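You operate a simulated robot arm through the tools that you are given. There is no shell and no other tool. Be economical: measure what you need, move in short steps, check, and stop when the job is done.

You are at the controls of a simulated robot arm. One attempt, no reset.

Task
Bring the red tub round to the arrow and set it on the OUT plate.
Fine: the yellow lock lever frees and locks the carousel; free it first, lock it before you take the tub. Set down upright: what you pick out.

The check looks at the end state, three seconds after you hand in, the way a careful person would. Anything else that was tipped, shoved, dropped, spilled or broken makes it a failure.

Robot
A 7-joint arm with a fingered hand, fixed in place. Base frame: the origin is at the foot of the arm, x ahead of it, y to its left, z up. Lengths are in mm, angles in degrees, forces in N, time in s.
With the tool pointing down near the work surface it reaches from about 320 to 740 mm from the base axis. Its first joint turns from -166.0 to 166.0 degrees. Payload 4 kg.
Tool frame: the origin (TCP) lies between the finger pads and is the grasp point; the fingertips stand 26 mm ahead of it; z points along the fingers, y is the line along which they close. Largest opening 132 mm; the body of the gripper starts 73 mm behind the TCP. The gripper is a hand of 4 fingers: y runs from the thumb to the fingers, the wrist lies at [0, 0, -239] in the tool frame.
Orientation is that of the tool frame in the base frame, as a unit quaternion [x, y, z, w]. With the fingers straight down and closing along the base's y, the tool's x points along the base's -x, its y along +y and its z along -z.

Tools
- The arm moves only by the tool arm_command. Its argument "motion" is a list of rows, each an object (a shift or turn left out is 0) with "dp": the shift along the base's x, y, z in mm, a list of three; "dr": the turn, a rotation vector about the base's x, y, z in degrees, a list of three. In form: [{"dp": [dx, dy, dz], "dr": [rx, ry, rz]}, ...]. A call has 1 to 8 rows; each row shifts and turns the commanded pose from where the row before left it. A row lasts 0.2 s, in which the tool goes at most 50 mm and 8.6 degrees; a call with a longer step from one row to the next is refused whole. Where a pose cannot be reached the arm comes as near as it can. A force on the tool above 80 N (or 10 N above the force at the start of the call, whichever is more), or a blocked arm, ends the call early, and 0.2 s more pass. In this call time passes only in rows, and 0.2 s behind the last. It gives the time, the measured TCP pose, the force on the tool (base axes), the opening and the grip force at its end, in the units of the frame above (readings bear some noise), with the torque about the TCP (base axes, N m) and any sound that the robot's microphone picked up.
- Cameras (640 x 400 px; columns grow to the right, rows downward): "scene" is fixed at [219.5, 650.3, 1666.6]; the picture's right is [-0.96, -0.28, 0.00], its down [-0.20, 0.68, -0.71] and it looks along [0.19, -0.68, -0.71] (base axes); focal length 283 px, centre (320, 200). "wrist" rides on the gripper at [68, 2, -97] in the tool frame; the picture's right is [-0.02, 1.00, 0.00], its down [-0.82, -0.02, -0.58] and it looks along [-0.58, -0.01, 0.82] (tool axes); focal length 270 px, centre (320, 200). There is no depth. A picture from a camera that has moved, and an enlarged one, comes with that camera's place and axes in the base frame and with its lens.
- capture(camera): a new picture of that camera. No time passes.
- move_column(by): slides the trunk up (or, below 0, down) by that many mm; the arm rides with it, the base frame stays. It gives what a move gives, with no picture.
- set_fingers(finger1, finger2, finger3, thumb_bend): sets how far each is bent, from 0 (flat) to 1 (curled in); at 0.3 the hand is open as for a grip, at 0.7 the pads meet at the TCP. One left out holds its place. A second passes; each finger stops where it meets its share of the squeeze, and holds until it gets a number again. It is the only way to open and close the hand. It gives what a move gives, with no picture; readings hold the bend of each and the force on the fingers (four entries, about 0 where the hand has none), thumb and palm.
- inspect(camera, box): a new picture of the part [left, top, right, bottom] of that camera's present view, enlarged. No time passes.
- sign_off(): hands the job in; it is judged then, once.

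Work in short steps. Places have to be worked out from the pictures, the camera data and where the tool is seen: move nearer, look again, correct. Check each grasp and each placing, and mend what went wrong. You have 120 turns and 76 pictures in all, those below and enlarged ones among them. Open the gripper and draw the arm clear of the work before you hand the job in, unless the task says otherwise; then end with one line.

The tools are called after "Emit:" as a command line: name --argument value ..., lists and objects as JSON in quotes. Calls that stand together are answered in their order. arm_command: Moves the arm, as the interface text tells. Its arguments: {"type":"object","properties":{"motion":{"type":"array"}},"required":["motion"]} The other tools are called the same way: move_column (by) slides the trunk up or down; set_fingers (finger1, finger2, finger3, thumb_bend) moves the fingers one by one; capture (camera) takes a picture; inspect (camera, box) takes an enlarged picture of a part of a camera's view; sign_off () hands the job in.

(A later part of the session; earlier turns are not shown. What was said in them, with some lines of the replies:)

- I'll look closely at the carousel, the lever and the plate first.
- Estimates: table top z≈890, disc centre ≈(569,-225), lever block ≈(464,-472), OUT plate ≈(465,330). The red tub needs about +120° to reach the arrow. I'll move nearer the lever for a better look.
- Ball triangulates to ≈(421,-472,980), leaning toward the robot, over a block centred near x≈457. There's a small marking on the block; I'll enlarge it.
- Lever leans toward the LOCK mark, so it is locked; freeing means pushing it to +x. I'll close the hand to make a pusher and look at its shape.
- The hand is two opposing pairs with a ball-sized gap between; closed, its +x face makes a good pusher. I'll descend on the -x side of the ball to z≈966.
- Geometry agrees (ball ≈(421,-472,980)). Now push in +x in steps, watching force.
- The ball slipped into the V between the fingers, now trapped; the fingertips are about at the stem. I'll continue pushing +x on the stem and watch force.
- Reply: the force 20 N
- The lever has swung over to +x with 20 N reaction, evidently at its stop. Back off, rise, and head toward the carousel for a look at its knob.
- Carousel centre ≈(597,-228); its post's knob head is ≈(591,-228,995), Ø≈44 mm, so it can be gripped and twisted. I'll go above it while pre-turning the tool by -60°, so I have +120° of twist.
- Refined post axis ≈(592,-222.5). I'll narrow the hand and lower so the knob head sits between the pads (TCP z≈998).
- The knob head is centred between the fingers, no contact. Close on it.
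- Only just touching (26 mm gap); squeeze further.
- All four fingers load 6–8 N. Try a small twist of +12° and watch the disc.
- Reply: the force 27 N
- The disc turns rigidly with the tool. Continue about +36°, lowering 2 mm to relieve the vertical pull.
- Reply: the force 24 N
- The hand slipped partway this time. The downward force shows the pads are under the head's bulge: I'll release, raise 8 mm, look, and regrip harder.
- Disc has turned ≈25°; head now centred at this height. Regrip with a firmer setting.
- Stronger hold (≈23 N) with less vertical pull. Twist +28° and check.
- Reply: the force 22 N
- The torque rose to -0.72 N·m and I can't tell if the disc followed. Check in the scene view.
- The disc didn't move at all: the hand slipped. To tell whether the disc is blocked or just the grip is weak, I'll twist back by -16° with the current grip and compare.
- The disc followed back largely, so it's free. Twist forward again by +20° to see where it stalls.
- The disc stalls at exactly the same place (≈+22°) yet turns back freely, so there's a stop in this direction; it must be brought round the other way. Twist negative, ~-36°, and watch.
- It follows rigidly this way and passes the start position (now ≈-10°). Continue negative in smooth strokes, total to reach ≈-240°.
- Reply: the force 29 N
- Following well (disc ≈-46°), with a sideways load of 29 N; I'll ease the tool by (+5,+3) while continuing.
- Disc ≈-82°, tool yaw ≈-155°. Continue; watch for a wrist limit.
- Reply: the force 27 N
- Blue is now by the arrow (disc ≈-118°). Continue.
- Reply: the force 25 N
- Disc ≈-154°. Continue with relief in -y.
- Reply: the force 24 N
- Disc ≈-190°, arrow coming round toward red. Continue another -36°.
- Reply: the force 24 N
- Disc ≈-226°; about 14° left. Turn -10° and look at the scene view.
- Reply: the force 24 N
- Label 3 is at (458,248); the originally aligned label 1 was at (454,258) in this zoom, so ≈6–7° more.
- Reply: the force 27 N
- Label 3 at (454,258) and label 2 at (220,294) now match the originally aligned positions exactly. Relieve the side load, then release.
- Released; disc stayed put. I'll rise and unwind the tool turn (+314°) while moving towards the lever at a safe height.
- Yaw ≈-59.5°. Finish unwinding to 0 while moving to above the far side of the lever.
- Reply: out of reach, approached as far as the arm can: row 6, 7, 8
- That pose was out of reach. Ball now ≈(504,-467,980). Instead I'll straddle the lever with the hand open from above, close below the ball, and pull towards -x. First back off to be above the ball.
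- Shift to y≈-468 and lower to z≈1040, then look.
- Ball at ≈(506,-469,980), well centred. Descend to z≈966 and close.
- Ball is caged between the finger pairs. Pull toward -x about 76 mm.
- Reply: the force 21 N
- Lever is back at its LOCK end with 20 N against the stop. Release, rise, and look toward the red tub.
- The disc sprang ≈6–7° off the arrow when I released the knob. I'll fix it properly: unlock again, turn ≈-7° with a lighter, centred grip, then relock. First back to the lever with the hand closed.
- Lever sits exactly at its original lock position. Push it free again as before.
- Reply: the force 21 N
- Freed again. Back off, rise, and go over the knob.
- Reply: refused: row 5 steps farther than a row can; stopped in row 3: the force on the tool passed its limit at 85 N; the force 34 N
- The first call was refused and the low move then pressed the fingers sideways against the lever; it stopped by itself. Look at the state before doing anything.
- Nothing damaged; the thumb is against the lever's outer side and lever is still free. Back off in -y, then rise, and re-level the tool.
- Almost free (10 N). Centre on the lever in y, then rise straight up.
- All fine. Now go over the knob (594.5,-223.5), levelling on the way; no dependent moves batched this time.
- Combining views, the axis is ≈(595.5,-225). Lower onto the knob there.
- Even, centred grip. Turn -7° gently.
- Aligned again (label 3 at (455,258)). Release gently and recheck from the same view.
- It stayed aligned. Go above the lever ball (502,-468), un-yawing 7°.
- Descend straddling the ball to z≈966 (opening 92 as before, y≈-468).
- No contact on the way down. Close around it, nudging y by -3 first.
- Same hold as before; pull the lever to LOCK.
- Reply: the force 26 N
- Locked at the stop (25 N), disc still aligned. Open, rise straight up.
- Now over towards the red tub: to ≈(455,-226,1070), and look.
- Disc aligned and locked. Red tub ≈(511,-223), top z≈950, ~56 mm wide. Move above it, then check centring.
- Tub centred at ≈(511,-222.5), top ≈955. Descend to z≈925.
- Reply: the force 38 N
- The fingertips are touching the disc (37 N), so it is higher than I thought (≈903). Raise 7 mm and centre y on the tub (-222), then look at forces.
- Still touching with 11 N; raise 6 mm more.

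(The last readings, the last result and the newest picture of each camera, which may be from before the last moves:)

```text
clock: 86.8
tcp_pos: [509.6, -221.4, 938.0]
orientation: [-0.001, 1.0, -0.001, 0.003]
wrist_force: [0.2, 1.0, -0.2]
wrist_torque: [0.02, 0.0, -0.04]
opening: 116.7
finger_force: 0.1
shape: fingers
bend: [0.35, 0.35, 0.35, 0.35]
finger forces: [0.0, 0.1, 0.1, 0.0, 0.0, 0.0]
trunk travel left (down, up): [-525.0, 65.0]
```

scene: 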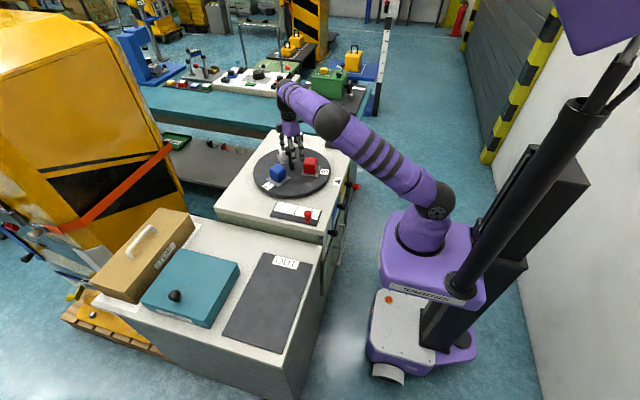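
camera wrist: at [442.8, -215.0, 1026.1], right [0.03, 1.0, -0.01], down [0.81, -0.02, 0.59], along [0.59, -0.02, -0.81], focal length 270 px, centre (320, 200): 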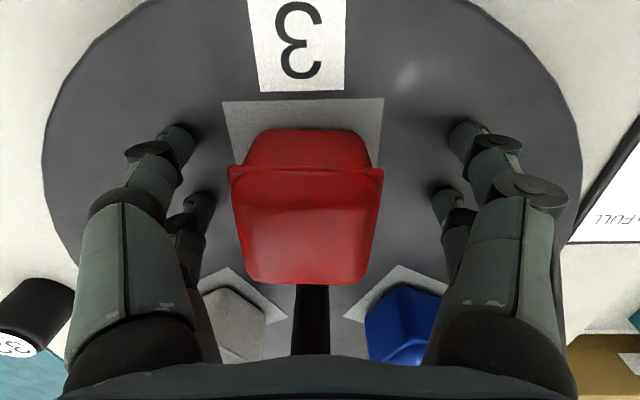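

Free of contact and centred. Close gently around the tub.

Emit:
set_fingers --finger1 0.52 --finger2 0.52 --finger3 0.52 --thumb_bend 0.52

Emit:
set_fingers --finger1 0.6 --finger2 0.6 --finger3 0.6 --thumb_bend 0.6

Emit:
capture --camera "wrist"

```text
clock: 87.8
tcp_pos: [510.7, -222.8, 938.9]
orientation: [0.0, 1.0, -0.001, 0.004]
wrist_force: [0.5, 0.1, 0.5]
wrist_torque: [-0.02, 0.03, -0.01]
opening: 59.7
finger_force: 0.2
shape: fingers
bend: [0.52, 0.52, 0.52, 0.52]
finger forces: [0.1, 0.1, 0.0, 0.0, 0.0, 0.0]
trunk travel left (down, up): [-525.0, 65.0]
```

```text
clock: 88.8
tcp_pos: [510.8, -221.7, 938.4]
orientation: [0.0, 1.0, -0.001, 0.004]
wrist_force: [-0.7, -0.8, -0.6]
wrist_torque: [0.02, 0.01, 0.01]
opening: 48.7
finger_force: 8.0
shape: fingers
bend: [0.54, 0.55, 0.55, 0.57]
finger forces: [4.1, 3.6, 3.4, 0.0, 4.5, 0.1]
trunk travel left (down, up): [-525.0, 65.0]
```

```text
12 pictures are left
camera wrist: at [441.8, -220.1, 1033.9], right [0.03, 1.0, 0.0], down [0.81, -0.02, 0.58], along [0.58, -0.02, -0.81], focal length 270 px, centre (320, 200)
```

wrist: 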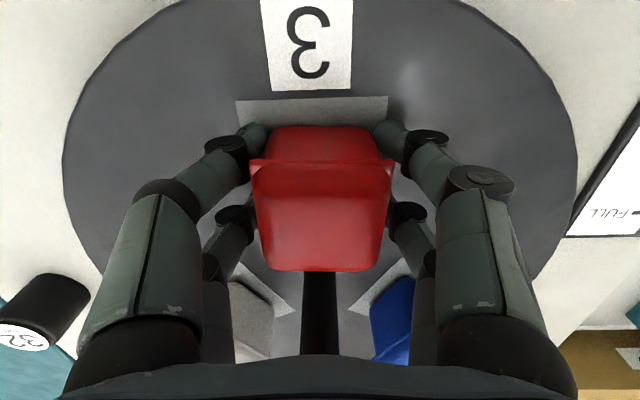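

Even hold by all four fingers under the rim. Firm up a little and lift 25 mm as a test.

Emit:
set_fingers --finger1 0.64 --finger2 0.64 --finger3 0.64 --thumb_bend 0.64

Emit:
arm_command --motion '[{"dp": [0, 0, 6]}, {"dp": [0, 0, 9]}, {"dp": [0, 0, 10]}]'

Emit:
capture --camera "wrist"

```text
clock: 89.8
tcp_pos: [511.2, -222.0, 937.9]
orientation: [-0.001, 1.0, -0.002, 0.004]
wrist_force: [-0.8, 0.2, 0.0]
wrist_torque: [0.02, 0.01, 0.03]
opening: 48.1
finger_force: 13.9
shape: fingers
bend: [0.54, 0.55, 0.56, 0.6]
finger forces: [6.8, 6.8, 5.7, 0.1, 7.9, 0.1]
trunk travel left (down, up): [-525.0, 65.0]
```

```text
clock: 90.6
tcp_pos: [509.9, -222.5, 962.8]
orientation: [0.0, 1.0, -0.001, 0.004]
wrist_force: [0.1, -0.4, -1.3]
wrist_torque: [0.03, 0.0, 0.04]
opening: 48.4
finger_force: 13.4
shape: fingers
bend: [0.54, 0.55, 0.56, 0.6]
finger forces: [6.8, 6.7, 5.7, 0.0, 7.9, 0.0]
trunk travel left (down, up): [-525.0, 65.0]
```

```text
11 pictures are left
camera wrist: at [441.0, -219.3, 1058.3], right [0.03, 1.0, 0.0], down [0.81, -0.02, 0.58], along [0.58, -0.02, -0.81], focal length 270 px, centre (320, 200)
```

wrist: 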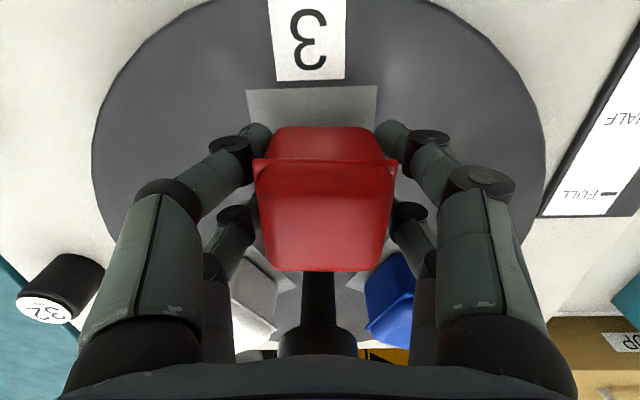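

Tub lifts level and secure. OUT plate triangulates to z≈805, centre ≈(481,310). Rise and carry it across at a safe height.

Emit:
arm_command --motion '[{"dp": [0, 0, 30]}, {"dp": [0, 0, 40]}, {"dp": [0, 15, 25]}, {"dp": [-4, 35, 0]}, {"dp": [-4, 42, 0]}, {"dp": [-4, 45, 0]}, {"dp": [-4, 45, 0]}, {"dp": [-4, 45, 0]}]'

Emit:
arm_command --motion '[{"dp": [-4, 45, 0]}, {"dp": [-4, 45, 0]}, {"dp": [0, 45, 0]}, {"dp": [0, 45, 0]}, {"dp": [0, 40, 0]}, {"dp": [0, 35, 0]}, {"dp": [0, 20, 0]}]'

Emit:
capture --camera "wrist"

Emit:
capture --camera "scene"

```text
clock: 92.4
tcp_pos: [492.0, 2.5, 1055.2]
orientation: [0.001, 1.0, -0.001, 0.003]
wrist_force: [0.1, -0.4, -1.5]
wrist_torque: [0.04, -0.02, -0.04]
opening: 48.3
finger_force: 13.9
shape: fingers
bend: [0.54, 0.55, 0.56, 0.6]
finger forces: [6.8, 7.0, 5.7, 0.0, 7.9, 0.1]
trunk travel left (down, up): [-525.0, 65.0]
```

```text
clock: 94.0
tcp_pos: [481.5, 280.8, 1053.8]
orientation: [0.001, 1.0, 0.0, 0.003]
wrist_force: [0.0, -0.4, -1.2]
wrist_torque: [0.03, 0.01, -0.03]
opening: 48.5
finger_force: 13.5
shape: fingers
bend: [0.54, 0.55, 0.56, 0.6]
finger forces: [6.8, 6.7, 5.7, 0.0, 7.8, 0.0]
trunk travel left (down, up): [-525.0, 65.0]
```

```text
10 pictures are left
camera wrist: at [411.9, 283.7, 1149.9], right [0.03, 1.0, 0.0], down [0.81, -0.02, 0.58], along [0.58, -0.02, -0.81], focal length 270 px, centre (320, 200)
```

wrist: 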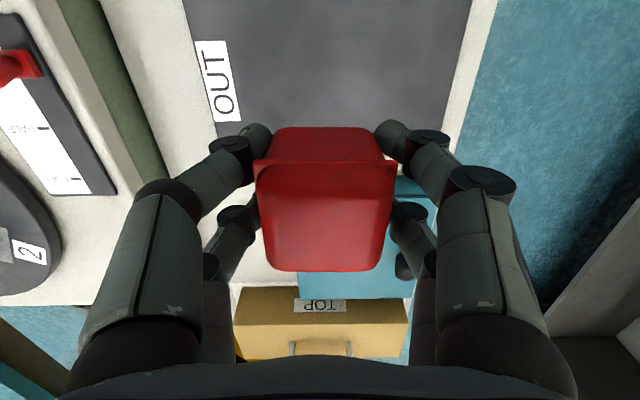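

```text
9 pictures are left
```

scene: 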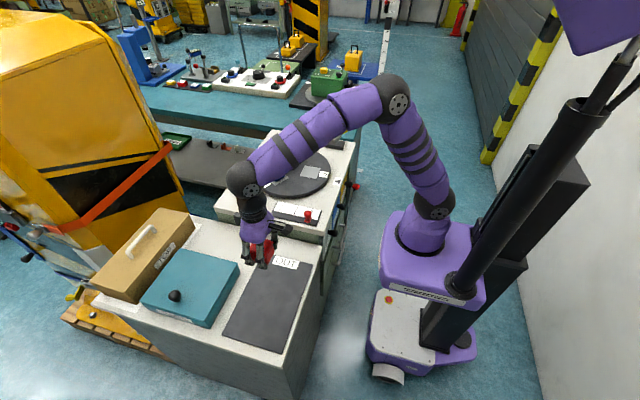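

Plate spans x≈385–565, y≈136–440 (centre ≈(475,290)). Descend to z≈900 then slowly.

Emit:
arm_command --motion '[{"dp": [-3, 3, -30]}, {"dp": [-3, 3, -35]}, {"dp": [0, 2, -35]}, {"dp": [0, 0, -30]}, {"dp": [0, 0, -20]}]'

Emit:
inspect --camera "scene" --box '[200, 210, 340, 320]'

```text
clock: 95.2
tcp_pos: [476.8, 288.9, 906.7]
orientation: [0.0, 1.0, -0.001, 0.004]
wrist_force: [1.2, -0.2, -1.5]
wrist_torque: [-0.02, -0.02, 0.0]
opening: 48.2
finger_force: 13.4
shape: fingers
bend: [0.54, 0.55, 0.56, 0.6]
finger forces: [6.9, 6.7, 5.9, 0.1, 7.9, 0.0]
trunk travel left (down, up): [-525.0, 65.0]
```

```text
3.64 times, centred on (270, 265) of scene
camera zoom: at [219.5, 650.3, 1666.6], right [-0.96, -0.28, 0.0], down [-0.2, 0.68, -0.71], along [0.19, -0.68, -0.71], focal length 1028 px, centre (502, -36)
```

zoom: 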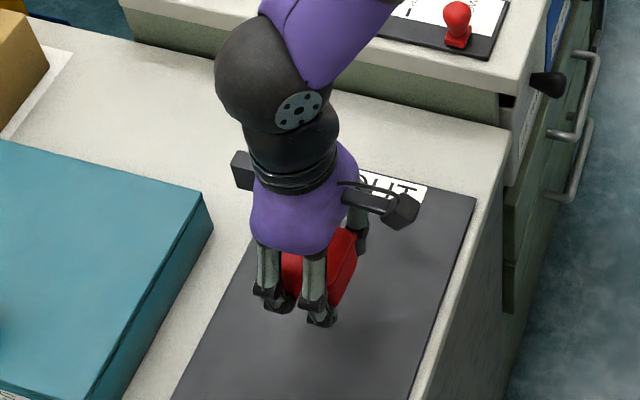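

Clear of everything. Continue down in small steps toward contact (expected TCP z≈845).

Emit:
arm_command --motion '[{"dp": [0, 0, -15]}, {"dp": [0, 0, -12]}, {"dp": [0, 0, -8]}, {"dp": [0, 0, -6]}]'

Emit:
arm_command --motion '[{"dp": [0, 0, -4]}, {"dp": [0, 0, -4]}]'

```text
clock: 96.2
tcp_pos: [476.7, 288.9, 865.4]
orientation: [0.0, 1.0, -0.001, 0.003]
wrist_force: [-0.1, 0.0, -1.4]
wrist_torque: [0.03, -0.02, -0.02]
opening: 47.8
finger_force: 13.4
shape: fingers
bend: [0.54, 0.55, 0.56, 0.6]
finger forces: [6.9, 6.9, 5.8, 0.1, 7.8, 0.1]
trunk travel left (down, up): [-525.0, 65.0]
```

```text
clock: 96.8
tcp_pos: [476.8, 286.7, 857.1]
orientation: [0.0, 1.0, -0.001, 0.003]
wrist_force: [0.2, 0.1, -0.3]
wrist_torque: [0.02, -0.04, -0.01]
opening: 48.0
finger_force: 13.6
shape: fingers
bend: [0.54, 0.55, 0.56, 0.6]
finger forces: [6.8, 6.7, 5.8, 0.0, 7.8, 0.0]
trunk travel left (down, up): [-525.0, 65.0]
```

No clear contact yet; continue in 2 mm steps.

Emit:
arm_command --motion '[{"dp": [0, 0, -2]}, {"dp": [0, 0, -2]}]'

```text
clock: 97.4
tcp_pos: [478.0, 287.1, 853.5]
orientation: [-0.001, 1.0, -0.001, 0.003]
wrist_force: [-0.2, 0.7, -1.3]
wrist_torque: [-0.02, 0.01, 0.0]
opening: 48.0
finger_force: 13.8
shape: fingers
bend: [0.54, 0.55, 0.56, 0.6]
finger forces: [6.9, 6.9, 5.7, 0.0, 7.8, 0.0]
trunk travel left (down, up): [-525.0, 65.0]
```

Emit:
arm_command --motion '[{"dp": [0, 0, -3]}, {"dp": [0, 0, -3]}]'

Emit:
inspect --camera "scene" --box '[240, 240, 310, 300]'

```text
clock: 98.0
tcp_pos: [475.8, 286.2, 847.9]
orientation: [0.0, 1.0, -0.001, 0.003]
wrist_force: [-0.3, 0.2, -0.8]
wrist_torque: [-0.03, -0.01, 0.03]
opening: 48.3
finger_force: 13.3
shape: fingers
bend: [0.54, 0.55, 0.56, 0.6]
finger forces: [6.9, 6.8, 5.8, 0.1, 7.9, 0.0]
trunk travel left (down, up): [-525.0, 65.0]
```

```text
6.67 times, centred on (275, 270) of scene
camera zoom: at [219.5, 650.3, 1666.6], right [-0.96, -0.28, 0.0], down [-0.2, 0.68, -0.71], along [0.19, -0.68, -0.71], focal length 1885 px, centre (620, -267)
```

zoom: 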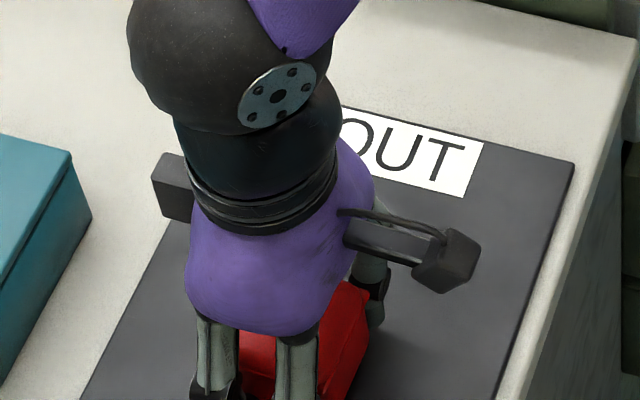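

Not yet touching by force; keep stepping down 3 mm at a time, watching for an upward force.

Emit:
arm_command --motion '[{"dp": [0, 0, -2]}, {"dp": [0, 0, -2]}]'

Emit:
arm_command --motion '[{"dp": [0, 0, -2]}, {"dp": [0, 0, -1.5]}]'

```text
clock: 98.6
tcp_pos: [475.0, 287.0, 842.5]
orientation: [0.001, 1.0, 0.0, 0.003]
wrist_force: [0.8, -0.2, -1.4]
wrist_torque: [0.02, 0.01, -0.01]
opening: 48.1
finger_force: 13.0
shape: fingers
bend: [0.54, 0.55, 0.56, 0.6]
finger forces: [6.8, 6.8, 5.8, 0.0, 7.8, 0.0]
trunk travel left (down, up): [-525.0, 65.0]
```

```text
clock: 99.2
tcp_pos: [476.3, 286.8, 839.7]
orientation: [0.0, 1.0, 0.0, 0.004]
wrist_force: [1.2, -0.1, 2.8]
wrist_torque: [0.01, 0.05, -0.03]
opening: 48.1
finger_force: 14.7
shape: fingers
bend: [0.54, 0.55, 0.56, 0.6]
finger forces: [7.2, 7.1, 6.1, 0.0, 8.3, 0.1]
trunk travel left (down, up): [-525.0, 65.0]
```

Contact: force changed to +2.8 N and finger loads rose. Release gently.

Emit:
set_fingers --finger1 0.53 --finger2 0.53 --finger3 0.53 --thumb_bend 0.53

Emit:
set_fingers --finger1 0.38 --finger2 0.38 --finger3 0.38 --thumb_bend 0.38

Emit:
capture --camera "wrist"

```text
clock: 100.2
tcp_pos: [477.8, 287.3, 840.4]
orientation: [0.001, 1.0, 0.0, 0.003]
wrist_force: [0.1, 0.8, 0.4]
wrist_torque: [0.04, 0.0, -0.03]
opening: 56.1
finger_force: 0.3
shape: fingers
bend: [0.53, 0.53, 0.53, 0.53]
finger forces: [0.3, 0.0, 0.0, 0.1, 0.0, 0.0]
trunk travel left (down, up): [-525.0, 65.0]
```

```text
clock: 101.2
tcp_pos: [476.7, 287.4, 839.7]
orientation: [0.0, 1.0, -0.001, 0.004]
wrist_force: [1.1, 0.6, -0.2]
wrist_torque: [-0.03, 0.02, -0.01]
opening: 106.0
finger_force: 0.0
shape: fingers
bend: [0.38, 0.38, 0.38, 0.38]
finger forces: [0.1, 0.0, 0.0, 0.0, 0.1, 0.1]
trunk travel left (down, up): [-525.0, 65.0]
```

```text
6 pictures are left
camera wrist: at [407.4, 289.5, 935.0], right [0.03, 1.0, 0.0], down [0.81, -0.02, 0.58], along [0.58, -0.02, -0.81], focal length 270 px, centre (320, 200)
```

wrist: 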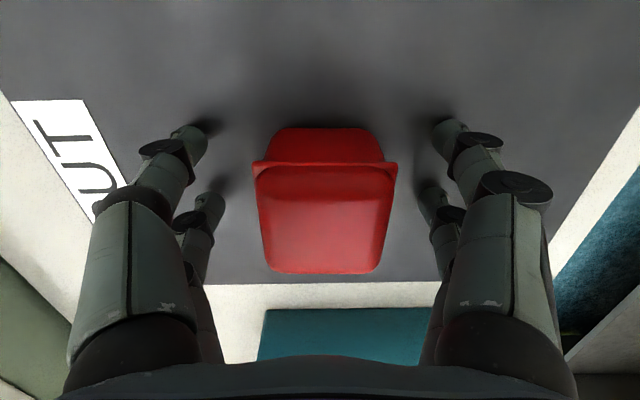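

Tub stands upright on the plate, fingers clear. Rise straight up, then draw back.

Emit:
arm_command --motion '[{"dp": [0, 0, 20]}, {"dp": [0, 0, 40]}, {"dp": [0, 0, 48]}, {"dp": [0, 0, 48]}, {"dp": [0, 0, 48]}, {"dp": [-30, 0, 35]}, {"dp": [-40, 0, 20]}]'

Emit:
capture --camera "scene"

Emit:
inspect --camera "scene" --box '[230, 110, 370, 220]'

```text
clock: 102.8
tcp_pos: [405.0, 285.2, 1102.3]
orientation: [0.001, 1.0, -0.001, 0.004]
wrist_force: [0.3, 0.1, 0.3]
wrist_torque: [0.0, -0.01, 0.02]
opening: 106.2
finger_force: 0.2
shape: fingers
bend: [0.38, 0.38, 0.38, 0.38]
finger forces: [0.1, 0.0, 0.1, 0.0, 0.0, 0.0]
trunk travel left (down, up): [-525.0, 65.0]
```

```text
5 pictures are left
```

scene: 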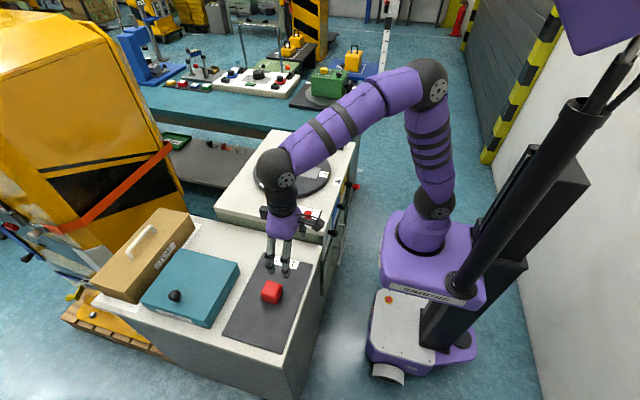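

```text
3.64 times, centred on (300, 165) of scene
camera zoom: at [219.5, 650.3, 1666.6], right [-0.96, -0.28, 0.0], down [-0.2, 0.68, -0.71], along [0.19, -0.68, -0.71], focal length 1028 px, centre (393, 327)
```

zoom: 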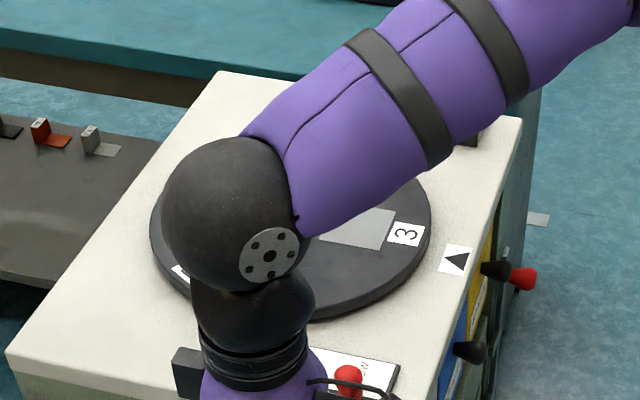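

Tub stands on the OUT plate. Draw the arm further up and away, then confirm lever and carousel.

Emit:
arm_command --motion '[{"dp": [0, -15, 45]}, {"dp": [-10, -20, 42]}, {"dp": [-10, -20, 42]}, {"dp": [-10, -20, 40]}]'

Emit:
capture --camera "wrist"

Emit:
inspect --camera "scene" --box '[210, 110, 380, 310]'

```text
clock: 103.8
tcp_pos: [376.2, 211.0, 1273.1]
orientation: [-0.001, 1.0, 0.0, 0.004]
wrist_force: [-0.4, 0.3, 0.7]
wrist_torque: [0.02, 0.04, -0.01]
opening: 106.2
finger_force: 0.1
shape: fingers
bend: [0.38, 0.38, 0.38, 0.38]
finger forces: [0.0, 0.0, 0.1, 0.1, 0.0, 0.0]
trunk travel left (down, up): [-525.0, 65.0]
```

```text
3 pictures are left
camera wrist: at [306.6, 214.1, 1368.3], right [0.03, 1.0, 0.0], down [0.81, -0.02, 0.58], along [0.58, -0.02, -0.81], focal length 270 px, centre (320, 200)
```

wrist: 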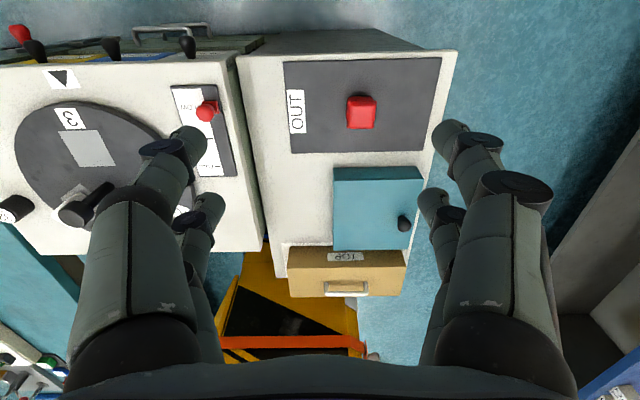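

```text
2.00 times, centred on (295, 210) of scene
camera zoom: at [219.5, 650.3, 1666.6], right [-0.96, -0.28, 0.0], down [-0.2, 0.68, -0.71], along [0.19, -0.68, -0.71], focal length 565 px, centre (370, 180)
```

zoom: 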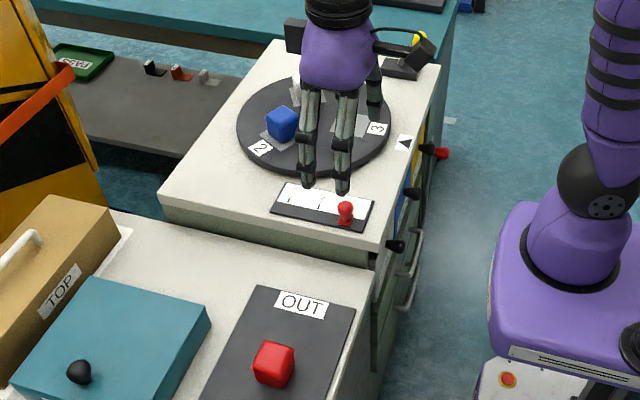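

The red tub stands upright on OUT. The carousel is aligned at 3 with the lever at LOCK, the other tubs are in place, and the hand is open and clear. Handing in.

Emit:
sign_off

```text
The job is handed in.
```

The red tub is standing upright on the OUT plate, with slot 3 at the arrow, the carousel locked, and the arm open and drawn clear. On the way, my fingers pressed hard sideways against the yellow lever once, up to 85 N. The pictures afterwards showed no damage, and the lever still worked.
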